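You operate a simulated robot arm through the tools that you are given. There is no shell and no other tool. Be economical: measure what you need, move in short steps, check, and stop when the job is done.

You run a simulated two-armed robot. Do the job below in one go: nothing can be reset, and whatever is moved stays where it is left.

Task
Fit the grey cable at ALARM and the yellow cable at POWER on the tall blue case.
Fine: push each in up to its white marker and tighten its nut.

The check looks at the end state, three seconds after you hand in, the way a careful person would. Anything else that was tipped, shoved, dropped, spilled or broken makes it a failure.

Robot
Two 7-joint arms with fingered hands on one trunk, hanging from a carriage that runs on a rail from [-363, 0] to [1617, 2] (x, y) and turns from -347 to 340 degrees about z. Base frame: it is fixed where the carriage stands at the start and does not move with it; the origin is on the floor, on the carriage's upright axis, x ahead of it, y to its left, z up. Readings come in mm, degrees, newtons and seconds.
The left shoulder is at the start at [40, 177, 1203], the right one opposite. With the tool pointing down near the work surface each hand reaches from about 360 to 840 mm from the robot's upright axis, wherever it stands, measured 20 degrees to its own side. Places, roughly: black nut marked alarm [900, 0, 1200]; black nut marked data [900, 200, 1200]; grey nut marked power [900, 100, 1200]; port marked alarm [900, 0, 1100]; port marked power [900, 100, 1100]. Payload 4 kg a hand.
Tool frame (each hand has its own): the origin (TCP) lies between the finger pads and is the grasp point; the fingertips stand 30 mm ahead of it; z points along the fingers, y is the line along which they close. Largest opening 104 mm; the body of the gripper starts 35 mm behind the TCP. The gripper is a hand of 4 fingers: y runs from the thumb to the fingers, the wrist lies at [-15, -104, -178] in the tool frame, and closing takes about 1.5 s.
Orientation is that of the tool frame in the base frame, as a unit quaternion [x, y, z, w]. With the fingers straight down and the wrist toward the robot, the tool's x, y and z point along [0, 1, 0], [1, 0, 0] and [0, 0, -1] of the base frame.

Tools
- The arms move only by the tool step_arm. It takes "left_deltas", "right_deltas" or both (then of equal length, played together; a hand with none holds still); each is a list of rows, each a list of 6 numbers: the shift along the tool's x, y, z in units of 30 mm (1.0 is 30 mm), then the turn, a rotation vector about the tool's x, y, z in units of 5 degrees (1.0 is 5 degrees). In form: [[dx, dy, dz, wx, wy, wz], ...]. A call has 1 to 10 rows; each row shifts and turns the commanded pose from where the row before left it, along the tool's axes as they then stand. "left_hand" and "right_hand" are, for a hand that has rows, the closure, from 0 (fully open) to 1 (shut), set as the call begins (left out, the last holds). A call with a number of a shift or a turn outside -1 to 1 is refused whole. Each row takes 0.2 s and may step no farther than 50 mm and 8.6 degrees from the row before; otherwise, or with a gripper value out of range, the whole call is refused. Where a pose cannot be reached the arm comes as near as it can. A force on the tool above 40 N (or 10 N above the force at the start of the call, whichever is more), or a blocked arm, ends the call early, and 0.2 s more pass. Each finger travels about 153 mm/s and halts on what it meets, pressing with about 27 N; the grip force reading is that of the motor and also rises with nothing between the fingers. The clock runs only during rows and for 0.2 s after the last one: add rows that do not move to give the fingers time. It gives the time, the measured TCP pose, the force on the tool (base axes), the opening and the grip force at its end, in the units of the frame above (readings bear some noise), with the torque about the TCP (base axes, N m) and any sound that the robot's microphone picked up, and new pictures: "show" is both (left out), scene, wrist or none (wrist: the cameras of the hands that moved).
- Cameras (640 x 400 px; columns grow to the right, rows downward): "scene" is now at [251.6, 0.1, 1524.6]; the picture's right is [0.00, -1.00, 0.00], its down [-0.44, -0.00, -0.90] and it looks along [0.90, 0.00, -0.44] (base axes); focal length 214 px, centre (320, 200). "left" rides on the left gripper at [-61, -92, -130] in its tool frame; the picture's right is [-0.81, -0.27, 0.52], its down [0.53, -0.71, 0.46] and it looks along [0.24, 0.64, 0.72] (tool axes); focal length 275 px, centre (320, 200). "right" rides on the right gripper at [61, -92, -130] in its tool frame; the picture's right is [-0.81, 0.28, -0.52], its down [-0.53, -0.71, 0.46] and it looks along [-0.24, 0.64, 0.72] (tool axes); focal length 275 px, centre (320, 200). There is no depth. A picture from a camera that has moved, and an enlarged one, comes with that camera's place and axes in the base frame and with its lens.
- raise_lower(by): slides the trunk up (or, below 0, down) by that many mm; the arms and the scene camera ride with it, the base frame stays. It gives what a move gives, with no picture.
- steer(legs): drives the robot by 1 to 6 legs, each [ahead, left, turn to the left] in mm, mm and degrees, along the robot's own axes; the way and the turn of a leg run together, so that a leg with both is an arc; at most 1500 mm and 180 degrees a leg. The arms and the cameras ride along, it lands a little off, and it stops where it bumps. It keeps to its track: a leg is cut to what the track allows. It gives what a move gives, and a new picture of the scene camera.
- move_fingers(index, middle, ring, thumb_bend, thumb_turn, hand): sets how far each is bent, from 0 (flat) to 1 (curled in); at 0.3 the hand is open as for a grip, at 0.7 the pads meet at the TCP. One left out holds its place. A second passes; each finger stops where it meets its share of the squeeze, and holds until it gets a number again. A gripper value or a shape takes the hand back. It gives what a move gives, with no picture; readings hold the bend of each and the force on the fingers (four entries, about 0 where the hand has none), thumb and palm. thumb_turn goes from beside the hand (0) to across from the fingers (1), as for a grip.
- grasp_type(shape, hand): the hand has 4 fingers and takes this shape, open, in about a second: jaw (thumb against the fingers, like two jaws); tri (thumb and two fingers); tip (a fingertip pinch); poke (one finger out to press); point (the index stretched); flat (the hand flat); cup (the hand cupped); fist (a fist). The gripper value then closes the fingers along that shape, each until it touches; the sizes above hold for jaw. It gives what a move gives, with no picture.
- pan_tilt(pan, tilt): turns the head with the scene camera to pan (to the left, within 86 degrees either way) and tilt (down, from -29 to 69), counted from straight ahead of the robot. It gives what a move gives, and a new picture of the scene camera.
- zoom(camera, box): a new picture of the part [left, top, right, bottom] of that camera's present view, enlarged. It takes no simulated time.
- job_done(): hands the job in; it is judged then, once.

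Go step by step. Nothing tells you exact positions but the pictures and the camera data: compare them with the known pose of the tool, close in by small moves and look again before you grip or let go. The budget is 120 turns and 260 pictures, counting those below and the enlarged ones. Unless the task says otherwise, let go and move clear before handing in, and close with one line.

The tools are called after "Emit:" by a JSON object that holds its "api" and its "payload". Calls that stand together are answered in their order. step_arm: Moves the arms, as the interface text tells. Its arguments: {"type":"object","properties":{"left_deltas":{"type":"array","items":{"type":"array","items":{"type":"number"}}},"left_hand":{"type":"number"},"right_deltas":{"type":"array","items":{"type":"array","items":{"type":"number"}}},"right_hand":{"type":"number"},"show":{"type":"string","enum":["both","scene","wrist","none"]}},"required":[]} The other tools are called the same way: raise_lower (by) slides the trunk up or down; grasp_type (shape, hand) gives the hand a shape; move_fingers (index, middle, ring, thumb_bend, thumb_turn, hand) moves the fingers one by one; steer (legs) drives the base; pan_tilt (pan, tilt) turns the head that bears the scene camera; zoom (camera, box) takes an enlarged picture of a part of a camera's view; job_done () hands the job in.

At the start:

```text
clock: 0.0
left_tcp_pos: [555.9, 234.4, 1538.2]
left_ee_rot: [0.707, 0.707, 0.001, 0.001]
left_ft_force: [-0.5, 0.5, 0.4]
left_torque: [0.02, 0.02, 0.0]
left_opening: 103.6
left_grasp_force: 0.1
left_shape: jaw
left_bend: [0.3, 0.3, 0.3, 0.3, 0.98]
left_finger forces: [0.0, 0.1, 0.0, 0.1, 0.0, 0.0]
right_tcp_pos: [554.6, -308.5, 1502.8]
right_ee_rot: [0.707, 0.707, 0.0, -0.001]
right_ft_force: [-0.1, -0.7, -0.2]
right_torque: [-0.03, 0.05, -0.02]
right_opening: 103.7
right_grasp_force: 0.0
right_shape: jaw
right_bend: [0.3, 0.3, 0.3, 0.3, 0.98]
right_finger forces: [0.0, 0.1, 0.0, 0.0, 0.0, 0.1]
trunk travel left (down, up): [-325.0, 438.0]
robot x, y, heading: [-0.4, 1.9, 0.1]
head pan, tilt: [0.1, 25.9]
```

scene: 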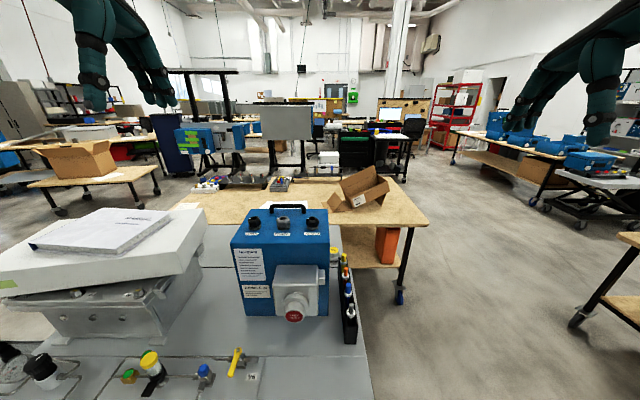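
right: 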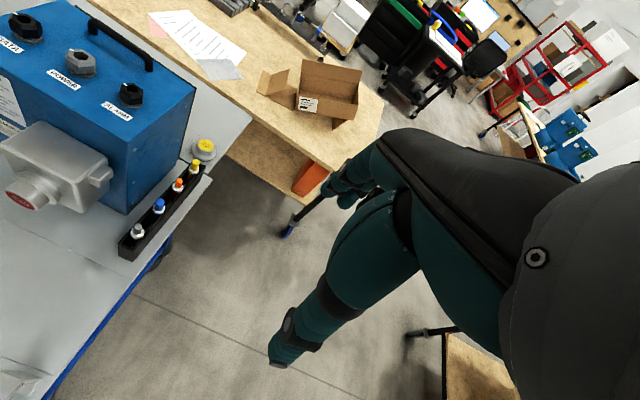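
left: 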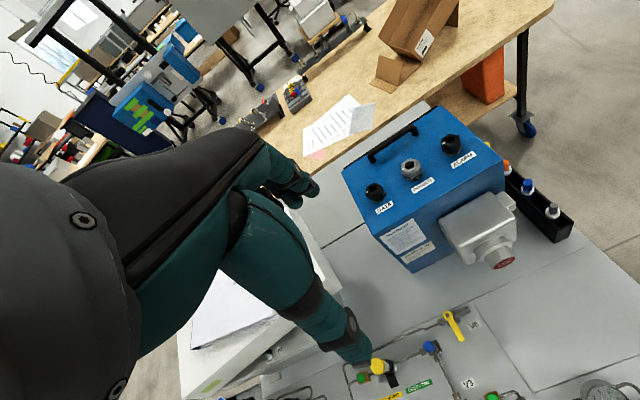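

I see the blue case with three glands on top (DATA, POWER, ALARM) and a black rack with coloured cable plugs on its right. I'll enlarge the views to measure them.

Emit:
{"api": "zoom", "payload": {"camera": "scene", "box": [220, 190, 380, 350]}}

Emit:
{"api": "zoom", "payload": {"camera": "right", "box": [0, 0, 240, 270]}}

Emit:
{"api": "zoom", "payload": {"camera": "left", "box": [330, 80, 590, 290]}}

```text
2.50 times, centred on (300, 270) of scene
camera zoom: at [251.6, 0.1, 1524.6], right [0.0, -1.0, 0.0], down [-0.44, 0.0, -0.9], along [0.9, 0.0, -0.44], focal length 536 px, centre (370, 25)
```

zoom: 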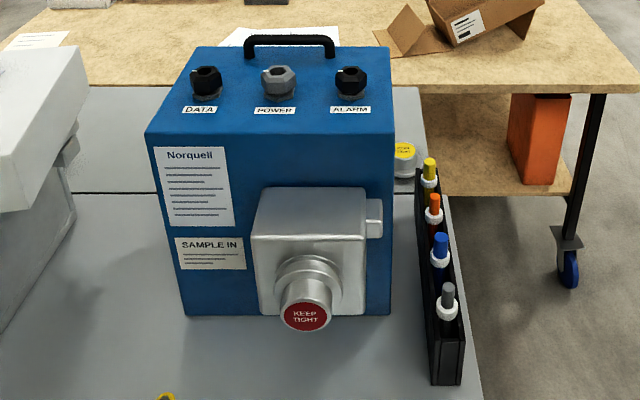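

```text
1.48 times, centred on (120, 135) of right
camera zoom: at [464.6, -248.0, 1634.6], right [0.28, -0.81, 0.52], down [-0.71, -0.53, -0.46], along [0.64, -0.24, -0.72], focal length 408 px, centre (616, 296)
```

zoom: 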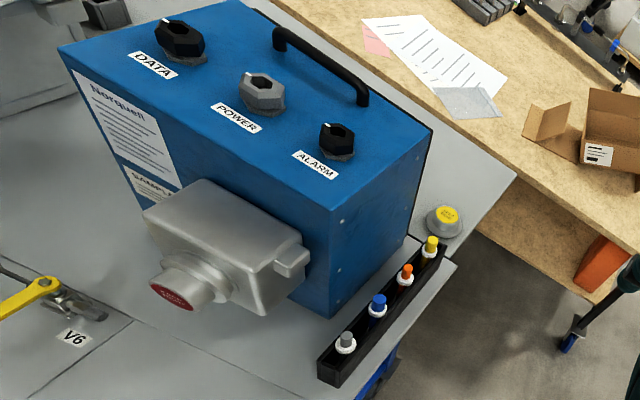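

```text
1.90 times, centred on (460, 185) of left
camera zoom: at [463.0, 172.6, 1669.6], right [-0.27, -0.81, -0.52], down [-0.71, 0.53, -0.46], along [0.64, 0.24, -0.72], focal length 524 px, centre (53, 229)
```

zoom: 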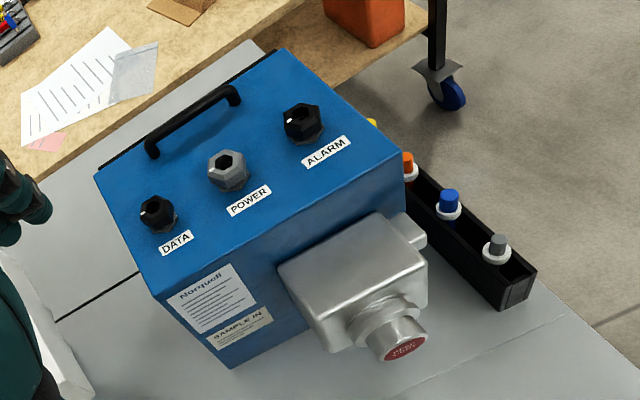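

Triangulated: ALARM nut about (849, 24, 1165), POWER nut about (844, 116, 1170), grey cable top (702, -95, 940), yellow cable top (937, -95, 944). The yellow one is out of reach, so I check the space in front before driving on.

Emit:
{"api": "pan_tilt", "payload": {"pan": 0, "tilt": 65}}

```text
clock: 1.1
left_tcp_pos: [555.0, 234.3, 1540.7]
left_ee_rot: [0.707, 0.707, 0.0, -0.001]
left_ft_force: [-0.1, 0.1, -1.0]
left_torque: [-0.01, -0.01, 0.0]
left_opening: 103.6
left_grasp_force: 0.2
left_shape: jaw
left_bend: [0.3, 0.3, 0.3, 0.3, 0.98]
left_finger forces: [0.1, 0.0, 0.0, 0.0, 0.0, 0.1]
right_tcp_pos: [556.3, -310.1, 1503.7]
right_ee_rot: [0.707, 0.707, 0.001, 0.0]
right_ft_force: [-0.7, -0.8, 0.2]
right_torque: [0.0, -0.02, -0.01]
right_opening: 103.7
right_grasp_force: 0.0
right_shape: jaw
right_bend: [0.3, 0.3, 0.3, 0.3, 0.98]
right_finger forces: [0.1, 0.0, 0.1, 0.0, 0.0, 0.1]
trunk travel left (down, up): [-325.0, 438.0]
robot x, y, heading: [-2.0, -3.9, -0.0]
head pan, tilt: [0.0, 65.0]
camera scene: at [220.5, -0.1, 1470.4], right [0.0, -1.0, 0.0], down [-0.91, 0.0, -0.42], along [0.42, 0.0, -0.91], focal length 214 px, centre (320, 200)
```

scene: 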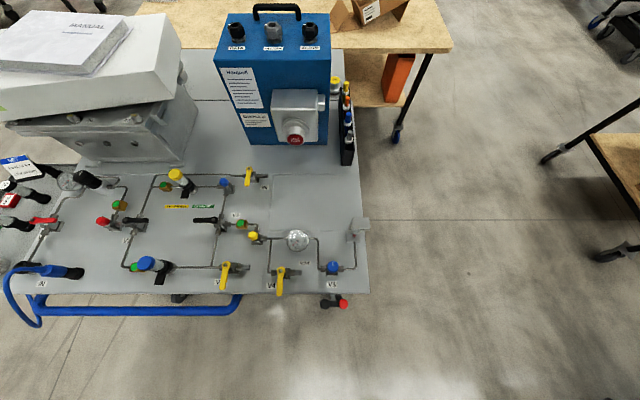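

The bench's near edge is at x≈235. I raise the trunk for clearance, then advance in modest legs.

Emit:
{"api": "raise_lower", "payload": {"by": 150}}

Emit:
{"api": "steer", "payload": {"legs": [[100, 0, 0], [80, 0, 0]]}}

Emit:
{"api": "pan_tilt", "payload": {"pan": -5, "tilt": 40}}

```text
clock: 2.8
left_tcp_pos: [556.4, 234.7, 1689.5]
left_ee_rot: [0.707, 0.707, -0.001, -0.001]
left_ft_force: [-0.4, -0.7, -0.4]
left_torque: [0.0, 0.02, 0.01]
left_opening: 103.4
left_grasp_force: 0.1
left_shape: jaw
left_bend: [0.3, 0.3, 0.3, 0.3, 0.98]
left_finger forces: [0.1, 0.0, 0.0, 0.1, 0.1, 0.0]
right_tcp_pos: [555.4, -309.1, 1653.3]
right_ee_rot: [0.707, 0.707, -0.001, 0.0]
right_ft_force: [0.0, -0.5, 0.2]
right_torque: [-0.01, -0.01, 0.02]
right_opening: 103.8
right_grasp_force: 0.0
right_shape: jaw
right_bend: [0.3, 0.3, 0.3, 0.3, 0.98]
right_finger forces: [0.1, 0.0, 0.0, 0.1, 0.0, 0.0]
trunk travel left (down, up): [-475.0, 288.0]
robot x, y, heading: [0.7, 0.6, 0.2]
head pan, tilt: [0.0, 65.0]
```

```text
clock: 4.6
left_tcp_pos: [732.4, 235.5, 1690.7]
left_ee_rot: [0.706, 0.708, 0.001, 0.0]
left_ft_force: [0.0, 0.0, 0.0]
left_torque: [0.01, -0.03, 0.02]
left_opening: 103.8
left_grasp_force: 0.0
left_shape: jaw
left_bend: [0.3, 0.3, 0.3, 0.3, 0.98]
left_finger forces: [0.0, 0.1, 0.0, 0.1, 0.0, 0.0]
right_tcp_pos: [733.5, -307.0, 1653.4]
right_ee_rot: [0.706, 0.708, 0.0, 0.0]
right_ft_force: [-0.2, -0.1, 0.7]
right_torque: [-0.02, -0.01, 0.0]
right_opening: 103.6
right_grasp_force: 0.1
right_shape: jaw
right_bend: [0.3, 0.3, 0.3, 0.3, 0.98]
right_finger forces: [0.0, 0.1, 0.1, 0.1, 0.0, 0.0]
trunk travel left (down, up): [-475.0, 288.0]
robot x, y, heading: [177.5, 0.7, 0.1]
head pan, tilt: [0.0, 65.0]
camera scene: at [397.2, 0.6, 1620.5], right [0.0, -1.0, 0.0], down [-0.91, 0.0, -0.42], along [0.42, 0.0, -0.91], focal length 214 px, centre (320, 200)
```

scene: 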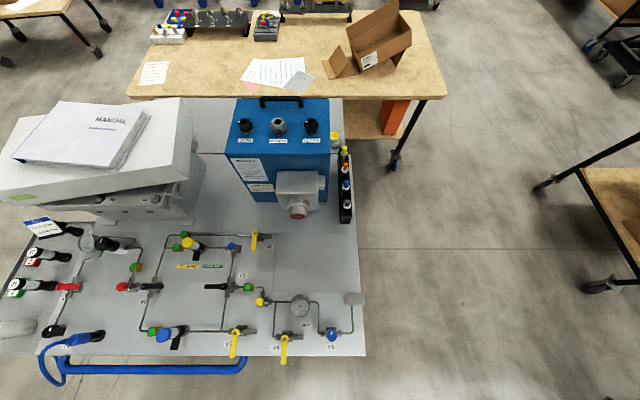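

```text
clock: 5.5
left_tcp_pos: [731.8, 235.6, 1688.6]
left_ee_rot: [0.706, 0.708, 0.0, 0.0]
left_ft_force: [-0.2, -0.8, -0.3]
left_torque: [0.02, -0.02, 0.01]
left_opening: 103.6
left_grasp_force: 0.0
left_shape: jaw
left_bend: [0.3, 0.3, 0.3, 0.3, 0.98]
left_finger forces: [0.1, 0.0, 0.0, 0.1, 0.0, 0.0]
right_tcp_pos: [733.5, -307.0, 1653.0]
right_ee_rot: [0.707, 0.708, -0.001, 0.001]
right_ft_force: [0.2, 0.2, -0.1]
right_torque: [-0.02, -0.01, -0.01]
right_opening: 103.7
right_grasp_force: 0.1
right_shape: jaw
right_bend: [0.3, 0.3, 0.3, 0.3, 0.98]
right_finger forces: [0.0, 0.0, 0.1, 0.0, 0.0, 0.0]
trunk travel left (down, up): [-475.0, 288.0]
robot x, y, heading: [179.8, -2.6, 0.3]
head pan, tilt: [-5.0, 40.0]
camera scene: at [421.0, -6.8, 1652.6], right [-0.09, -1.0, 0.0], down [-0.64, 0.05, -0.77], along [0.76, -0.07, -0.64], focal length 214 px, centre (320, 200)
```

scene: 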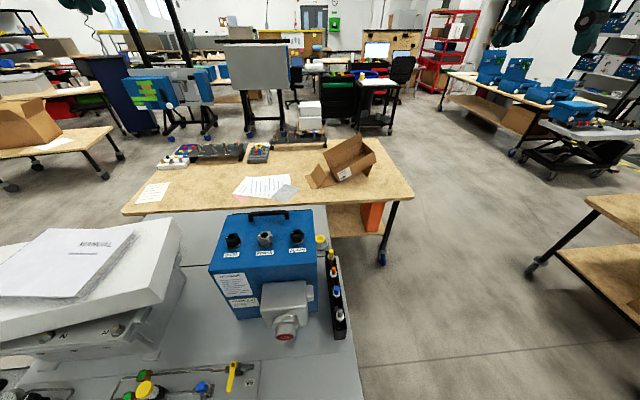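

Travel was clean. I bring the right hand above the grey cable, high up, and look with the wrist camera.

Emit:
{"api": "step_arm", "payload": {"right_deltas": [[0.7, -0.1, 1, 0, 0, 0], [0.7, -0.1, 1, 0, 0, 0], [0.7, -0.1, 1, 0, 0, 0], [0.7, -0.1, 1, 0, 0, 0], [0.7, -0.1, 1, 0, 0, 0], [0.7, -0.1, 1, 0, 0, 0], [0.7, -0.1, 1, 0, 0, 0], [0.7, -0.1, 1, 0, 0, 0], [0.7, -0.1, 1, 0, 0, 0], [0.75, -0.13, 1, 0, 0, 0]]}}

```text
clock: 7.7
left_tcp_pos: [731.0, 236.1, 1689.7]
left_ee_rot: [0.706, 0.708, 0.001, 0.001]
left_ft_force: [-0.7, 0.4, 0.1]
left_torque: [0.03, 0.03, 0.0]
left_opening: 103.6
left_grasp_force: 0.0
left_shape: jaw
left_bend: [0.3, 0.3, 0.3, 0.3, 0.98]
left_finger forces: [0.0, 0.1, 0.1, 0.1, 0.0, 0.1]
right_tcp_pos: [702.3, -95.9, 1354.5]
right_ee_rot: [0.707, 0.707, 0.0, 0.0]
right_ft_force: [0.2, 0.0, -0.1]
right_torque: [-0.02, 0.0, -0.03]
right_opening: 103.8
right_grasp_force: 0.1
right_shape: jaw
right_bend: [0.3, 0.3, 0.3, 0.3, 0.98]
right_finger forces: [0.1, 0.0, 0.0, 0.1, 0.1, 0.1]
trunk travel left (down, up): [-475.0, 288.0]
robot x, y, heading: [176.5, 4.6, 0.3]
head pan, tilt: [-5.0, 40.0]
camera scene: at [421.0, -6.8, 1652.7], right [-0.09, -1.0, 0.0], down [-0.64, 0.05, -0.77], along [0.76, -0.07, -0.64], focal length 214 px, centre (320, 200)
camera right: at [610.9, -35.9, 1484.9], right [0.28, -0.81, 0.52], down [-0.71, -0.53, -0.46], along [0.64, -0.24, -0.72], focal length 275 px, centre (320, 200)
```

scene: 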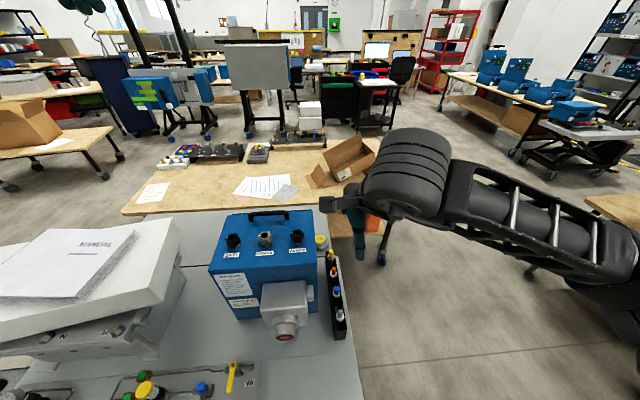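
right: 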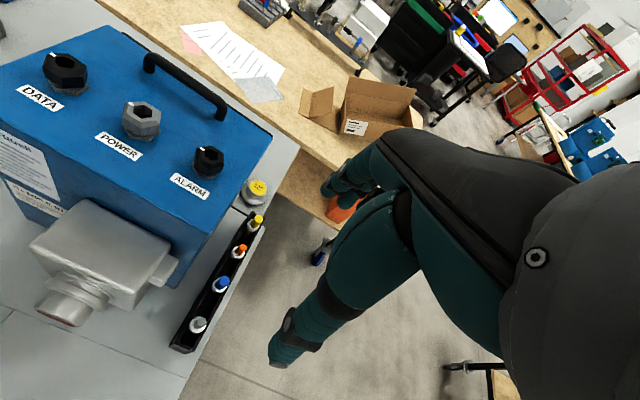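

Good view of nuts and cables from here; I enlarge both.

Emit:
{"api": "zoom", "payload": {"camera": "right", "box": [90, 70, 250, 210]}}

Emit:
{"api": "zoom", "payload": {"camera": "right", "box": [160, 190, 290, 360]}}

Emit:
{"api": "zoom", "payload": {"camera": "scene", "box": [200, 205, 360, 345]}}

```text
2.86 times, centred on (170, 140) of right
camera zoom: at [610.9, -35.9, 1484.9], right [0.28, -0.81, 0.52], down [-0.71, -0.53, -0.46], along [0.64, -0.24, -0.72], focal length 786 px, centre (749, 371)
```

zoom: 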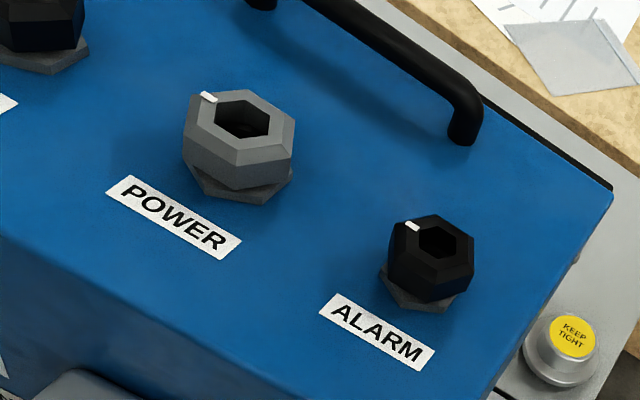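

```text
2.35 times, centred on (225, 275) of right
camera zoom: at [610.9, -35.9, 1484.9], right [0.28, -0.81, 0.52], down [-0.71, -0.53, -0.46], along [0.64, -0.24, -0.72], focal length 648 px, centre (544, 24)
```

zoom: 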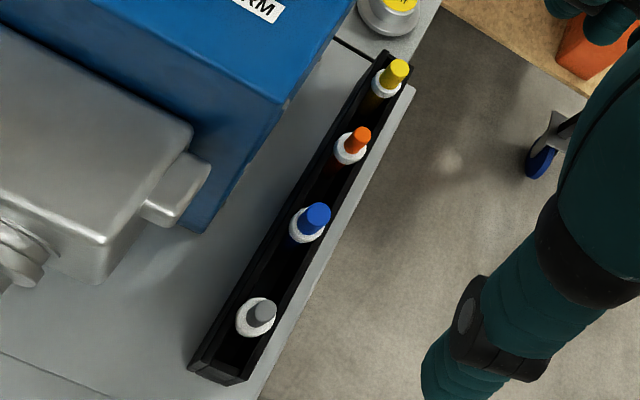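

```text
2.86 times, centred on (280, 275) of scene
camera zoom: at [421.0, -6.8, 1652.7], right [-0.09, -1.0, 0.0], down [-0.64, 0.05, -0.77], along [0.76, -0.07, -0.64], focal length 613 px, centre (434, -14)
```

zoom: 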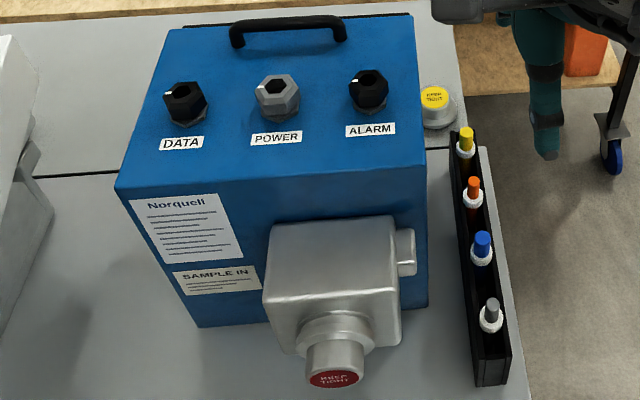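

The cable stubs stand above white rings. I go down above the grey one for a close look.

Emit:
{"api": "step_arm", "payload": {"right_deltas": [[0, 0.01, 0.95, 0, 0, 0], [0, 0.01, 0.95, 0, 0, 0], [0, 0.01, 0.95, 0, 0, 0], [0, 0.01, 0.95, 0, 0, 0], [0, 0.01, 0.95, 0, 0, 0], [0, 0.01, 0.95, 0, 0, 0], [0, 0.01, 0.95, 0, 0, 0], [0, 0.01, 0.95, 0, 0, 0], [0, 0.01, 0.95, 0, 0, 0], [0, 0.01, 0.95, 0, 0, 0]]}}

```text
clock: 9.9
left_tcp_pos: [731.3, 236.1, 1688.9]
left_ee_rot: [0.706, 0.708, 0.0, 0.0]
left_ft_force: [-0.3, 0.1, 0.0]
left_torque: [0.01, 0.01, -0.01]
left_opening: 103.5
left_grasp_force: 0.1
left_shape: jaw
left_bend: [0.3, 0.3, 0.3, 0.3, 0.98]
left_finger forces: [0.1, 0.0, 0.1, 0.1, 0.1, 0.1]
right_tcp_pos: [705.0, -97.7, 1067.0]
right_ee_rot: [0.707, 0.707, -0.001, 0.0]
right_ft_force: [0.0, -0.1, -0.3]
right_torque: [-0.04, 0.01, 0.0]
right_opening: 103.8
right_grasp_force: 0.1
right_shape: jaw
right_bend: [0.3, 0.3, 0.3, 0.3, 0.98]
right_finger forces: [0.0, 0.0, 0.1, 0.1, 0.1, 0.1]
trunk travel left (down, up): [-475.0, 288.0]
robot x, y, heading: [174.2, -3.3, 0.1]
head pan, tilt: [-5.0, 40.0]
camera scene: at [420.9, -6.8, 1652.7], right [-0.09, -1.0, 0.0], down [-0.64, 0.05, -0.77], along [0.76, -0.07, -0.64], focal length 214 px, centre (320, 200)
camera right: at [614.0, -36.0, 1199.3], right [0.28, -0.81, 0.52], down [-0.71, -0.53, -0.46], along [0.65, -0.24, -0.72], focal length 275 px, centre (320, 200)
```

scene: 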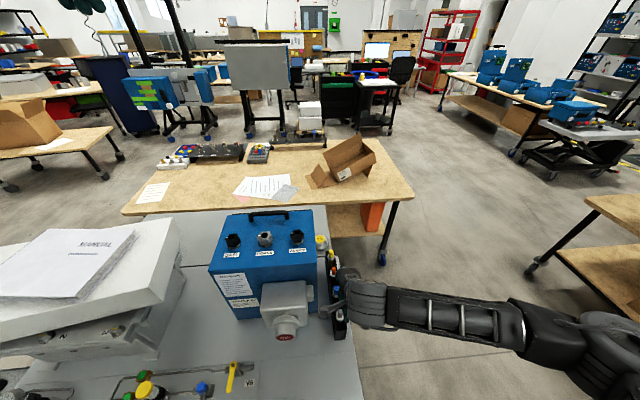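
right: 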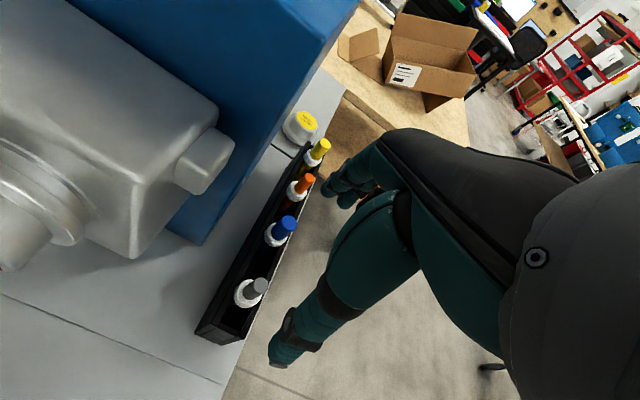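

Emit:
{"api": "zoom", "payload": {"camera": "right", "box": [190, 120, 350, 350]}}

Emit:
{"api": "zoom", "payload": {"camera": "scene", "box": [290, 230, 390, 350]}}

```text
1.74 times, centred on (270, 235) of right
camera zoom: at [614.0, -36.0, 1199.3], right [0.28, -0.81, 0.52], down [-0.71, -0.53, -0.46], along [0.65, -0.24, -0.72], focal length 479 px, centre (407, 139)
```

zoom: 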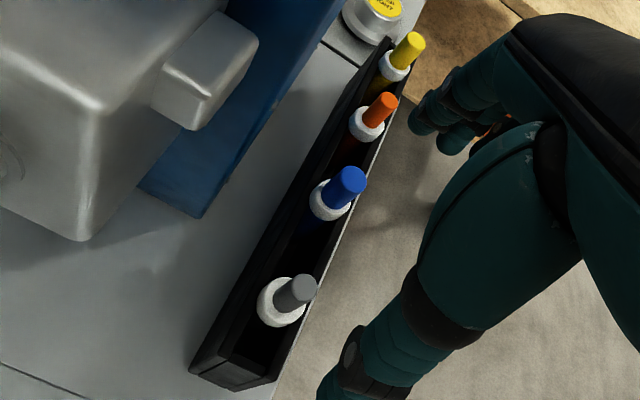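

```text
3.33 times, centred on (340, 290) of scene
camera zoom: at [420.9, -6.8, 1652.7], right [-0.09, -1.0, 0.0], down [-0.64, 0.05, -0.77], along [0.76, -0.07, -0.64], focal length 715 px, centre (253, -100)
```

zoom: 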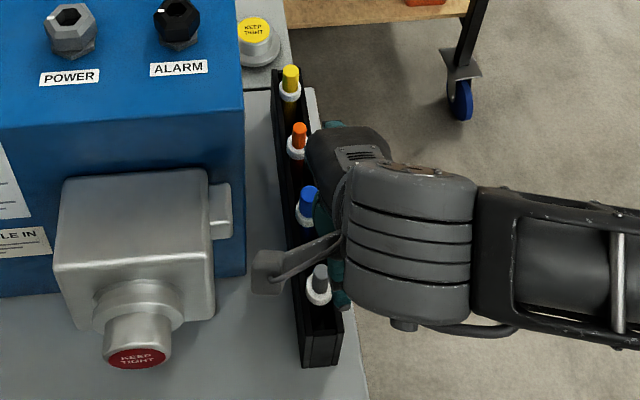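

Grey stub: top near (706, -93, 957), ring about 30 mm below, stub ~15 mm thick. The camera bracket sits on the case side, so I yaw the hand 30° to keep it clear and part-close the fingers.

Emit:
{"api": "step_arm", "payload": {"right_deltas": [[0, 0, 0.3, 0, 0, -1], [0, 0, 0.3, 0, 0, -1], [0, 0, 0.3, 0, 0, -1], [0, 0, 0.3, 0, 0, -1], [0, 0, 0.3, 0, 0, -1], [0, 0, 0.3, 0, 0, -1], [0.13, 0.07, 0, 0, 0, 0]], "right_hand": 0.4}}

Emit:
{"api": "zoom", "payload": {"camera": "scene", "box": [290, 230, 390, 350]}}

```text
clock: 11.5
left_tcp_pos: [731.8, 235.7, 1689.6]
left_ee_rot: [0.706, 0.708, 0.0, 0.0]
left_ft_force: [0.6, 0.4, 0.2]
left_torque: [0.02, -0.05, 0.02]
left_opening: 103.6
left_grasp_force: 0.2
left_shape: jaw
left_bend: [0.3, 0.3, 0.3, 0.3, 0.98]
left_finger forces: [0.0, 0.0, 0.0, 0.0, 0.1, 0.1]
right_tcp_pos: [706.0, -91.5, 1013.5]
right_ee_rot: [0.498, 0.867, 0.0, 0.0]
right_ft_force: [-0.1, 0.0, -0.1]
right_torque: [0.0, 0.05, 0.0]
right_opening: 62.9
right_grasp_force: 0.2
right_shape: jaw
right_bend: [0.29, 0.4, 0.37, 0.64, 1.0]
right_finger forces: [0.2, 0.0, 0.1, 0.0, 0.1, 0.0]
trunk travel left (down, up): [-475.0, 288.0]
robot x, y, heading: [175.7, 1.0, -0.0]
head pan, tilt: [-5.0, 40.0]
camera scene: at [421.0, -6.8, 1652.7], right [-0.09, -1.0, 0.0], down [-0.64, 0.05, -0.77], along [0.76, -0.07, -0.64], focal length 214 px, centre (320, 200)
camera right: at [595.2, -85.4, 1145.6], right [0.64, -0.56, 0.52], down [-0.35, -0.82, -0.46], along [0.68, 0.11, -0.72], focal length 275 px, centre (320, 200)
```

scene: 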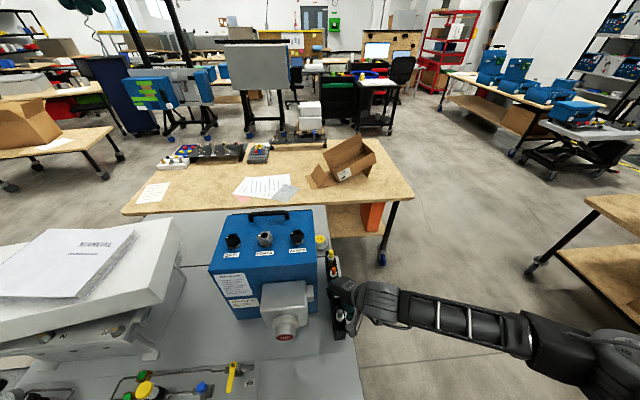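
right: 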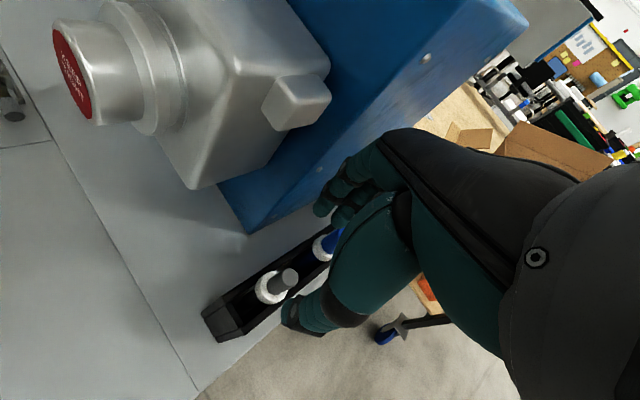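

```text
3.33 times, centred on (340, 290) of scene
camera zoom: at [421.0, -6.8, 1652.7], right [-0.09, -1.0, 0.0], down [-0.64, 0.05, -0.77], along [0.76, -0.07, -0.64], focal length 715 px, centre (253, -100)
```

zoom: 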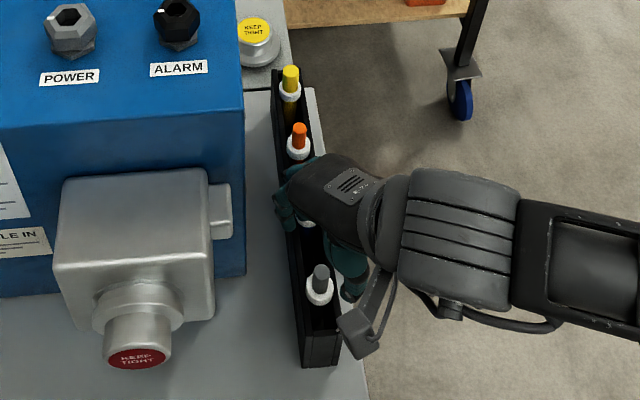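

The stub sits slightly toward -y of the TCP. I correct and come down partway, then look.

Emit:
{"api": "step_arm", "payload": {"right_deltas": [[-0.1, -0.13, 0.4, 0, 0, 0], [0, 0, 0.4, 0, 0, 0], [0, 0, 0.4, 0, 0, 0]], "show": "none"}}

Emit:
{"api": "zoom", "payload": {"camera": "right", "box": [200, 180, 400, 370]}}

Emit:
{"api": "zoom", "payload": {"camera": "scene", "box": [310, 260, 370, 340]}}

```text
clock: 12.3
left_tcp_pos: [730.6, 235.2, 1689.7]
left_ee_rot: [0.706, 0.708, 0.0, 0.0]
left_ft_force: [0.3, -0.1, -0.1]
left_torque: [0.01, -0.02, -0.01]
left_opening: 103.6
left_grasp_force: 0.1
left_shape: jaw
left_bend: [0.3, 0.3, 0.3, 0.3, 0.98]
left_finger forces: [0.1, 0.0, 0.1, 0.0, 0.0, 0.0]
right_tcp_pos: [702.8, -97.1, 977.3]
right_ee_rot: [0.499, 0.866, 0.0, 0.001]
right_ft_force: [0.9, 0.4, 0.1]
right_torque: [0.0, 0.02, 0.03]
right_opening: 63.1
right_grasp_force: 0.1
right_shape: jaw
right_bend: [0.29, 0.4, 0.37, 0.64, 1.0]
right_finger forces: [0.1, 0.1, 0.0, 0.1, 0.0, 0.0]
trunk travel left (down, up): [-475.0, 288.0]
robot x, y, heading: [177.8, 0.8, 0.4]
head pan, tilt: [-5.0, 40.0]
```

```text
2.11 times, centred on (300, 275) of right
camera zoom: at [593.1, -90.0, 1109.0], right [0.65, -0.56, 0.52], down [-0.35, -0.82, -0.46], along [0.68, 0.11, -0.72], focal length 580 px, centre (362, 42)
```

zoom: 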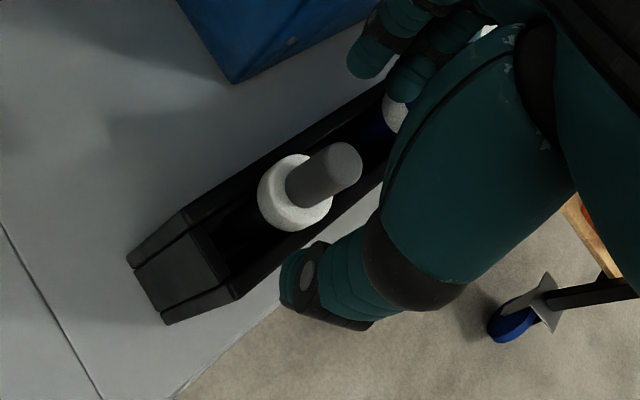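

```text
5.00 times, centred on (340, 300) of scene
camera zoom: at [421.0, -6.8, 1652.7], right [-0.09, -1.0, 0.0], down [-0.64, 0.05, -0.77], along [0.76, -0.07, -0.64], focal length 1072 px, centre (220, -300)
```

zoom: 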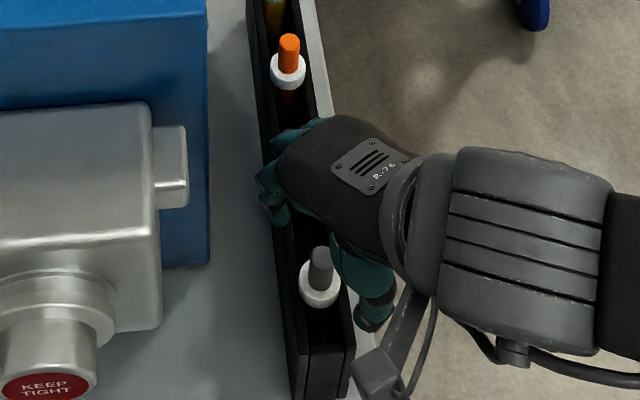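

Stub top at about (704, -97, 954), ring top ≈ 925, centred between thumb and fingers. I lower to z≈958 and close.

Emit:
{"api": "step_arm", "payload": {"right_deltas": [[0, 0, 0.3, 0, 0, 0], [0, 0, 0.33, 0, 0, 0]], "show": "none"}}

Emit:
{"api": "step_arm", "payload": {"right_deltas": [[0, 0, 0, 0, 0, 0], [0, 0, 0, 0, 0, 0], [0, 0, 0, 0, 0, 0], [0, 0, 0, 0, 0, 0], [0, 0, 0, 0, 0, 0], [0, 0, 0, 0, 0, 0], [0, 0, 0, 0, 0, 0]], "right_hand": 0.9, "show": "none"}}

Emit:
{"api": "zoom", "payload": {"camera": "right", "box": [200, 180, 400, 370]}}

Emit:
{"api": "zoom", "payload": {"camera": "scene", "box": [310, 260, 370, 340]}}

```text
clock: 12.9
left_tcp_pos: [731.3, 236.2, 1689.3]
left_ee_rot: [0.706, 0.708, 0.001, 0.0]
left_ft_force: [-0.5, 0.0, -0.5]
left_torque: [-0.03, 0.0, 0.02]
left_opening: 103.5
left_grasp_force: 0.1
left_shape: jaw
left_bend: [0.3, 0.3, 0.3, 0.3, 0.98]
left_finger forces: [0.1, 0.1, 0.1, 0.1, 0.0, 0.0]
right_tcp_pos: [703.4, -96.4, 960.0]
right_ee_rot: [0.5, 0.866, -0.001, -0.001]
right_ft_force: [0.7, -0.3, 0.4]
right_torque: [-0.03, 0.0, -0.02]
right_opening: 62.7
right_grasp_force: 0.1
right_shape: jaw
right_bend: [0.29, 0.4, 0.37, 0.64, 1.0]
right_finger forces: [0.1, 0.1, 0.0, 0.0, 0.0, 0.0]
trunk travel left (down, up): [-475.0, 288.0]
robot x, y, heading: [176.4, -5.6, 0.1]
head pan, tilt: [-5.0, 40.0]
```

```text
clock: 14.5
left_tcp_pos: [731.0, 235.8, 1688.5]
left_ee_rot: [0.707, 0.707, 0.0, 0.0]
left_ft_force: [0.0, 0.4, 0.4]
left_torque: [0.0, -0.02, -0.02]
left_opening: 103.7
left_grasp_force: 0.0
left_shape: jaw
left_bend: [0.3, 0.3, 0.3, 0.3, 0.98]
left_finger forces: [0.0, 0.0, 0.0, 0.0, 0.1, 0.1]
right_tcp_pos: [703.9, -97.4, 958.8]
right_ee_rot: [0.499, 0.866, 0.0, 0.0]
right_ft_force: [-0.5, 0.4, 0.2]
right_torque: [-0.01, 0.0, 0.0]
right_opening: 11.0
right_grasp_force: 0.0
right_shape: jaw
right_bend: [0.72, 0.64, 0.63, 0.73, 1.0]
right_finger forces: [0.3, 0.3, 0.0, 0.0, 0.5, 0.0]
trunk travel left (down, up): [-475.0, 288.0]
robot x, y, heading: [177.1, -1.7, 0.2]
head pan, tilt: [-5.0, 40.0]
```

```text
2.11 times, centred on (300, 275) of right
camera zoom: at [593.4, -90.3, 1090.7], right [0.64, -0.56, 0.52], down [-0.35, -0.82, -0.46], along [0.68, 0.11, -0.72], focal length 580 px, centre (362, 42)
```

zoom: 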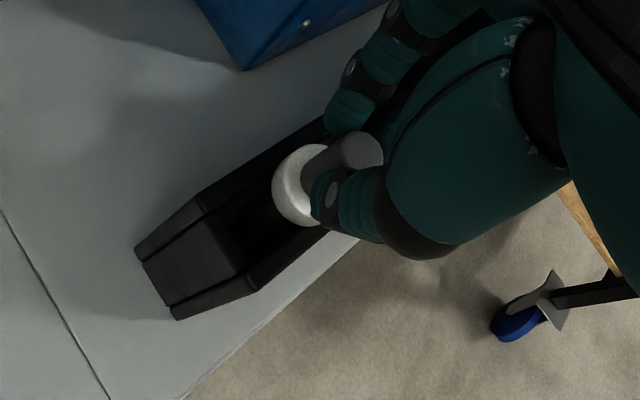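

```text
5.00 times, centred on (340, 300) of scene
camera zoom: at [421.0, -6.8, 1652.7], right [-0.09, -1.0, 0.0], down [-0.64, 0.05, -0.77], along [0.76, -0.07, -0.64], focal length 1072 px, centre (220, -300)
```

zoom: 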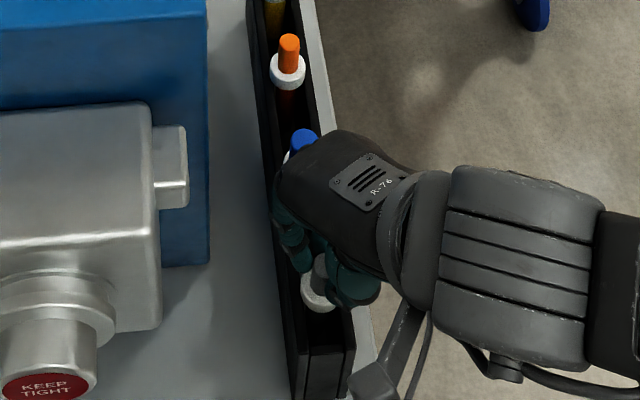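

The stub is between thumb and index but not squeezed yet. I close fully.

Emit:
{"api": "step_arm", "payload": {"right_deltas": [[0, 0, 0, 0, 0, 0], [0, 0, 0, 0, 0, 0], [0, 0, 0, 0, 0, 0], [0, 0, 0, 0, 0, 0]], "right_hand": 1.0, "show": "none"}}

Emit:
{"api": "zoom", "payload": {"camera": "right", "box": [230, 200, 370, 320]}}

```text
clock: 15.5
left_tcp_pos: [731.3, 234.7, 1689.5]
left_ee_rot: [0.706, 0.708, 0.0, 0.0]
left_ft_force: [-0.1, -0.4, 0.0]
left_torque: [0.01, 0.02, -0.01]
left_opening: 103.6
left_grasp_force: 0.1
left_shape: jaw
left_bend: [0.3, 0.3, 0.3, 0.3, 0.98]
left_finger forces: [0.1, 0.0, 0.1, 0.0, 0.1, 0.0]
right_tcp_pos: [702.8, -95.9, 959.0]
right_ee_rot: [0.5, 0.866, 0.0, 0.0]
right_ft_force: [0.1, -0.6, 0.3]
right_torque: [0.01, 0.01, -0.01]
right_opening: 6.6
right_grasp_force: 26.7
right_shape: jaw
right_bend: [0.71, 0.66, 0.7, 0.74, 1.0]
right_finger forces: [12.9, 9.3, 0.0, 0.1, 22.3, 0.0]
trunk travel left (down, up): [-475.0, 288.0]
robot x, y, heading: [177.1, -4.3, -0.1]
head pan, tilt: [-5.0, 40.0]
```

```text
3.33 times, centred on (300, 260) of right
camera zoom: at [593.3, -90.3, 1090.7], right [0.64, -0.56, 0.52], down [-0.35, -0.82, -0.46], along [0.68, 0.11, -0.72], focal length 918 px, centre (387, 0)
```

zoom: 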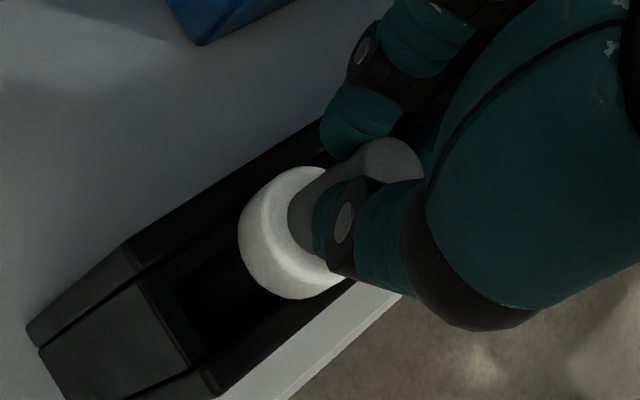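

Good grip (index, middle, thumb loaded). I lift straight up out of the rack.

Emit:
{"api": "step_arm", "payload": {"right_deltas": [[0, 0, -0.5, 0, 0, 0], [0, 0, -0.5, 0, 0, 0], [0, 0, -0.7, 0, 0, 0], [0, 0, -0.7, 0, 0, 0], [0, 0, -0.7, 0, 0, 0], [0, 0, -0.7, 0, 0, 0]], "show": "wrist"}}

Emit:
{"api": "zoom", "payload": {"camera": "scene", "box": [290, 230, 390, 350]}}

```text
clock: 16.9
left_tcp_pos: [732.5, 235.1, 1690.0]
left_ee_rot: [0.707, 0.708, 0.0, 0.0]
left_ft_force: [0.3, -0.3, -0.4]
left_torque: [0.01, 0.0, 0.0]
left_opening: 103.6
left_grasp_force: 0.1
left_shape: jaw
left_bend: [0.3, 0.3, 0.3, 0.3, 0.98]
left_finger forces: [0.1, 0.0, 0.0, 0.0, 0.0, 0.0]
right_tcp_pos: [701.9, -95.2, 1072.8]
right_ee_rot: [0.499, 0.866, 0.0, 0.0]
right_ft_force: [-0.8, 0.6, -0.9]
right_torque: [0.01, -0.01, -0.02]
right_opening: 6.4
right_grasp_force: 27.0
right_shape: jaw
right_bend: [0.71, 0.66, 0.7, 0.74, 1.0]
right_finger forces: [13.0, 9.8, 0.0, 0.0, 22.3, 0.0]
trunk travel left (down, up): [-475.0, 288.0]
robot x, y, heading: [175.0, -1.3, -0.0]
head pan, tilt: [-5.0, 40.0]
camera right: at [592.7, -89.8, 1204.6], right [0.64, -0.56, 0.52], down [-0.35, -0.82, -0.46], along [0.68, 0.11, -0.72], focal length 275 px, centre (320, 200)
```

right: 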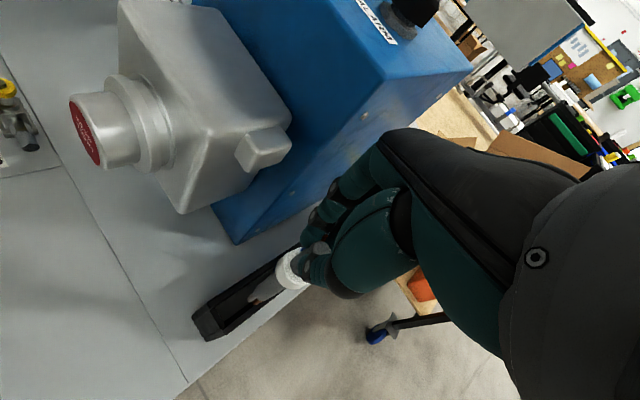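

```text
3.33 times, centred on (340, 290) of scene
camera zoom: at [421.0, -6.8, 1652.7], right [-0.09, -1.0, 0.0], down [-0.64, 0.05, -0.77], along [0.76, -0.07, -0.64], focal length 715 px, centre (253, -100)
```

zoom: 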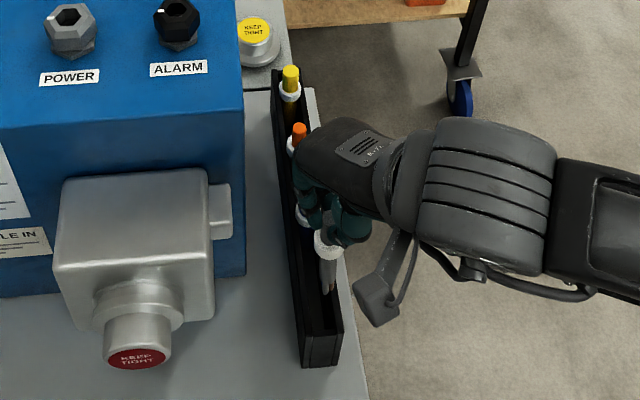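

The cable is coming out. I continue straight up to clear the case top.

Emit:
{"api": "step_arm", "payload": {"right_deltas": [[0, 0, -0.82, 0, 0, 0], [0, 0, -0.82, 0, 0, 0], [0, 0, -0.82, 0, 0, 0], [0, 0, -0.82, 0, 0, 0], [0, 0, -0.82, 0, 0, 0], [0, 0, -0.82, 0, 0, 0], [0, 0, -0.82, 0, 0, 0], [0, 0, -0.82, 0, 0, 0], [0, 0, -0.82, 0, 0, 0], [0, 0, -0.82, 0, 0, 0]], "show": "both"}}

Emit:
{"api": "zoom", "payload": {"camera": "scene", "box": [250, 170, 370, 310]}}

Emit:
{"api": "zoom", "payload": {"camera": "right", "box": [220, 200, 380, 340]}}

```text
clock: 19.1
left_tcp_pos: [731.9, 236.5, 1690.1]
left_ee_rot: [0.706, 0.708, 0.0, 0.0]
left_ft_force: [-1.0, -0.5, 0.0]
left_torque: [0.02, 0.0, -0.02]
left_opening: 103.5
left_grasp_force: 0.0
left_shape: jaw
left_bend: [0.3, 0.3, 0.3, 0.3, 0.98]
left_finger forces: [0.1, 0.1, 0.0, 0.0, 0.0, 0.1]
right_tcp_pos: [701.9, -96.8, 1319.8]
right_ee_rot: [0.499, 0.866, 0.0, 0.0]
right_ft_force: [-0.1, 0.9, -0.2]
right_torque: [0.03, -0.03, 0.01]
right_opening: 6.6
right_grasp_force: 26.6
right_shape: jaw
right_bend: [0.71, 0.66, 0.7, 0.74, 1.0]
right_finger forces: [13.5, 10.6, 0.0, 0.1, 22.4, 0.0]
trunk travel left (down, up): [-475.0, 288.0]
robot x, y, heading: [178.9, -0.7, 0.4]
head pan, tilt: [-5.0, 40.0]
camera scene: at [421.0, -6.8, 1652.7], right [-0.09, -1.0, 0.0], down [-0.64, 0.05, -0.77], along [0.76, -0.07, -0.64], focal length 214 px, centre (320, 200)
camera right: at [592.5, -89.9, 1450.6], right [0.64, -0.56, 0.52], down [-0.35, -0.82, -0.46], along [0.68, 0.11, -0.72], focal length 275 px, centre (320, 200)
```

scene: 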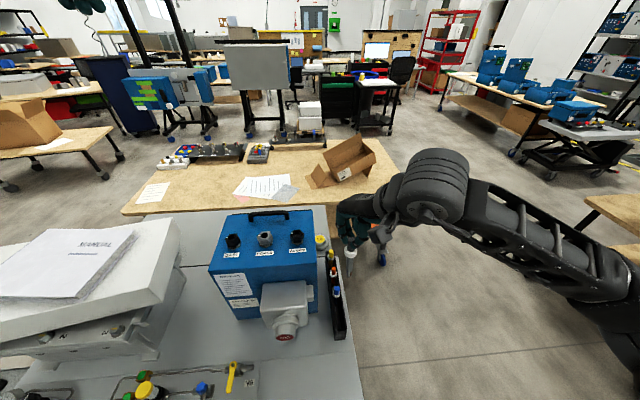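
right: 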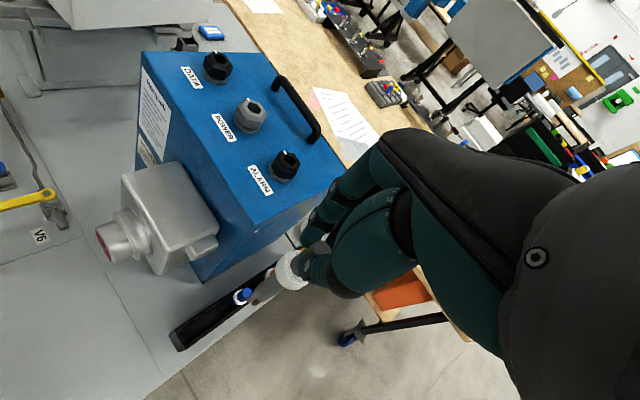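

```text
2.86 times, centred on (310, 240) of scene
camera zoom: at [421.0, -6.8, 1652.7], right [-0.09, -1.0, 0.0], down [-0.64, 0.05, -0.77], along [0.76, -0.07, -0.64], focal length 613 px, centre (349, 86)
```

zoom: 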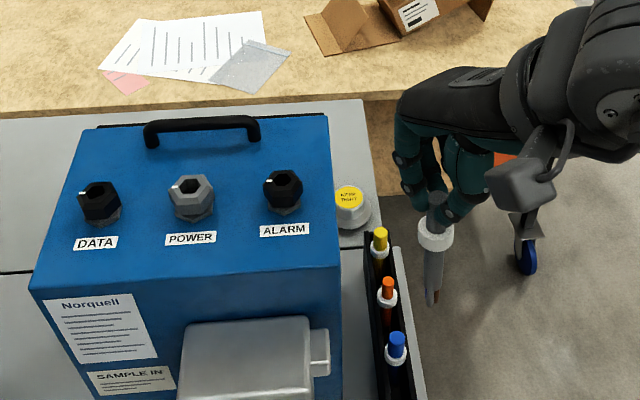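

```text
2.86 times, centred on (300, 270) of right
camera zoom: at [592.5, -89.9, 1450.6], right [0.64, -0.56, 0.52], down [-0.35, -0.82, -0.46], along [0.68, 0.11, -0.72], focal length 786 px, centre (377, 0)
```

zoom: 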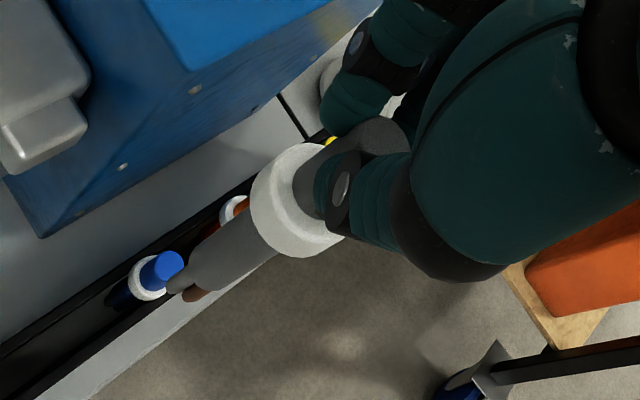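

The grey cable hangs from the grip, ~90 mm below the ring to the wires, leaning about 4° toward -y. I raise a bit, carry it above ALARM and straighten it.

Emit:
{"api": "step_arm", "payload": {"right_deltas": [[0, 0, -1, 0, 0, 0], [0.127, 0.78, -0.3, 0, 0, 0], [0.127, 0.78, 0, 0, 0, 0], [0.127, 0.78, 0, 0, 0, 0], [0.127, 0.78, 0, 0, 0, 0], [0.127, 0.78, 0, 0, 0, 0], [0.127, 0.78, 0, 0, 0, 0], [0.127, 0.78, 0, 0, 0, 0], [0.127, 0.78, 0, 0, 0, 0], [0, 0, 0, -0.4, 0.69, 0]], "show": "both"}}

Emit:
{"api": "zoom", "payload": {"camera": "scene", "box": [240, 150, 340, 270]}}

Emit:
{"api": "zoom", "payload": {"camera": "right", "box": [200, 200, 360, 340]}}

```text
clock: 21.3
left_tcp_pos: [732.0, 236.2, 1689.7]
left_ee_rot: [0.706, 0.708, 0.0, 0.0]
left_ft_force: [0.6, 0.6, 0.6]
left_torque: [0.03, 0.0, -0.04]
left_opening: 103.7
left_grasp_force: 0.1
left_shape: jaw
left_bend: [0.3, 0.3, 0.3, 0.3, 0.98]
left_finger forces: [0.0, 0.0, 0.1, 0.0, 0.0, 0.0]
right_tcp_pos: [850.1, 23.9, 1359.7]
right_ee_rot: [0.499, 0.866, 0.03, -0.018]
right_ft_force: [0.0, -0.5, -0.1]
right_torque: [-0.04, 0.0, 0.01]
right_opening: 6.5
right_grasp_force: 27.3
right_shape: jaw
right_bend: [0.71, 0.66, 0.7, 0.74, 1.0]
right_finger forces: [13.6, 10.8, 0.0, 0.0, 22.3, 0.0]
trunk travel left (down, up): [-475.0, 288.0]
robot x, y, heading: [177.9, 2.7, 0.1]
head pan, tilt: [-5.0, 40.0]
camera scene: at [421.0, -6.7, 1652.7], right [-0.09, -1.0, 0.0], down [-0.64, 0.05, -0.77], along [0.76, -0.07, -0.64], focal length 214 px, centre (320, 200)
camera right: at [739.5, 21.6, 1490.3], right [0.64, -0.6, 0.48], down [-0.35, -0.78, -0.51], along [0.68, 0.16, -0.71], focal length 275 px, centre (320, 200)
```

scene: 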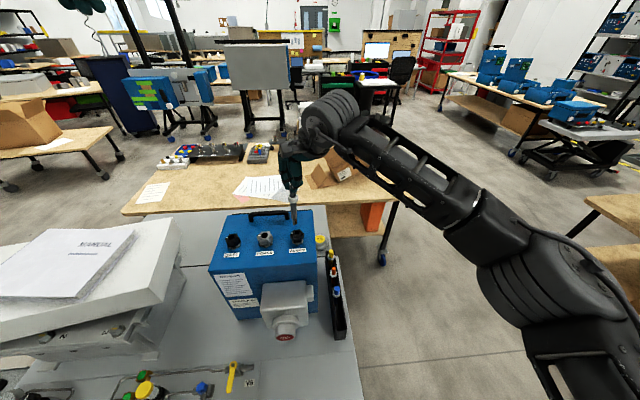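
right: 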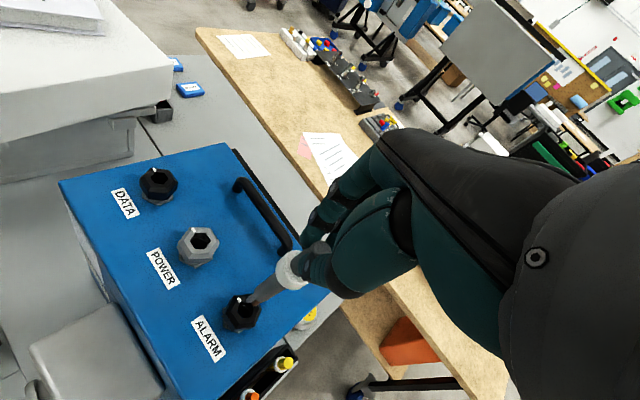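

```text
3.33 times, centred on (290, 210) of scene
camera zoom: at [421.0, -6.7, 1652.7], right [-0.09, -1.0, 0.0], down [-0.64, 0.05, -0.77], along [0.76, -0.07, -0.64], focal length 715 px, centre (420, 167)
```

zoom: 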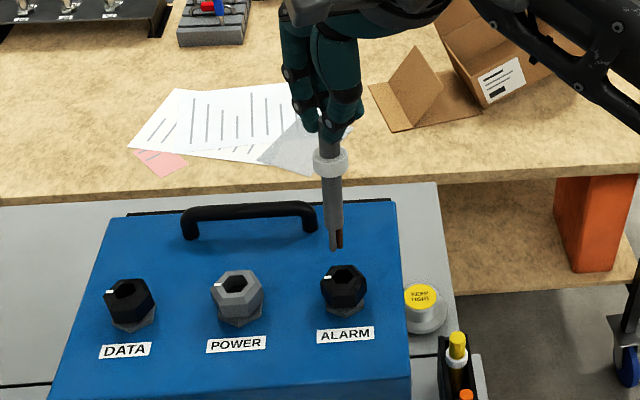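

```text
2.86 times, centred on (280, 270) of right
camera zoom: at [739.5, 21.6, 1490.3], right [0.64, -0.6, 0.48], down [-0.35, -0.78, -0.51], along [0.68, 0.16, -0.71], focal length 786 px, centre (434, 0)
```

zoom: 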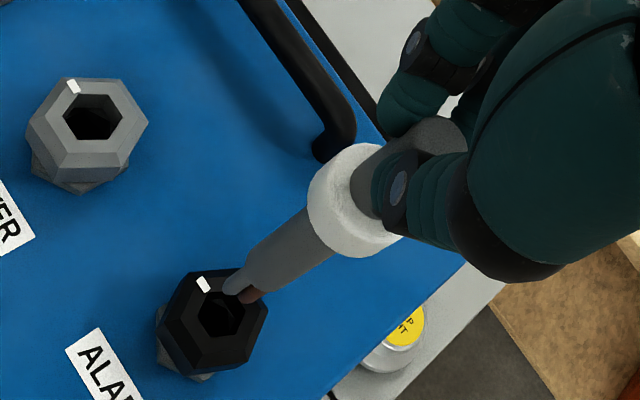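

Cable is above ALARM. I lower 35 mm and look closely from both cameras to line up.

Emit:
{"api": "step_arm", "payload": {"right_deltas": [[0, 0, 0.4, 0, 0, 0], [0, 0, 0.4, 0, 0, 0], [0, 0, 0.37, 0, 0, 0]], "show": "none"}}

Emit:
{"api": "zoom", "payload": {"camera": "scene", "box": [270, 170, 330, 260]}}

Emit:
{"api": "zoom", "payload": {"camera": "right", "box": [220, 220, 340, 325]}}

```text
clock: 22.1
left_tcp_pos: [731.1, 236.7, 1688.6]
left_ee_rot: [0.706, 0.708, 0.0, -0.001]
left_ft_force: [0.2, -0.3, 0.2]
left_torque: [-0.02, 0.02, 0.02]
left_opening: 103.8
left_grasp_force: 0.0
left_shape: jaw
left_bend: [0.3, 0.3, 0.3, 0.3, 0.98]
left_finger forces: [0.0, 0.0, 0.1, 0.0, 0.0, 0.1]
right_tcp_pos: [848.8, 25.8, 1323.0]
right_ee_rot: [0.498, 0.866, 0.031, -0.018]
right_ft_force: [-0.9, -0.2, -1.0]
right_torque: [-0.01, 0.01, 0.0]
right_opening: 6.5
right_grasp_force: 26.6
right_shape: jaw
right_bend: [0.71, 0.66, 0.7, 0.74, 1.0]
right_finger forces: [13.6, 11.0, 0.1, 0.0, 22.3, 0.0]
trunk travel left (down, up): [-475.0, 288.0]
robot x, y, heading: [172.8, 1.9, 0.2]
head pan, tilt: [-5.0, 40.0]
```

```text
4.44 times, centred on (300, 215) of scene
camera zoom: at [421.0, -6.8, 1652.7], right [-0.09, -1.0, 0.0], down [-0.64, 0.05, -0.77], along [0.76, -0.07, -0.64], focal length 953 px, centre (409, 133)
```

zoom: 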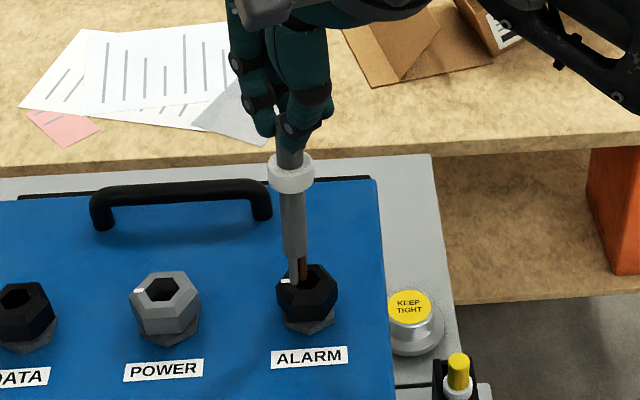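

```text
3.81 times, centred on (280, 272) of right
camera zoom: at [739.1, 23.6, 1454.8], right [0.64, -0.6, 0.48], down [-0.35, -0.78, -0.51], along [0.68, 0.16, -0.71], focal length 1049 px, centre (472, -76)
```

zoom: 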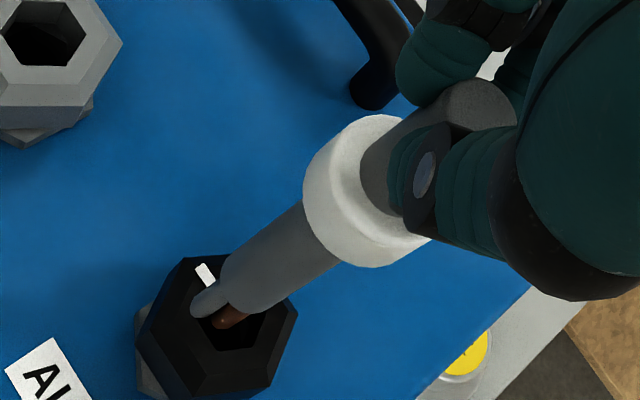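

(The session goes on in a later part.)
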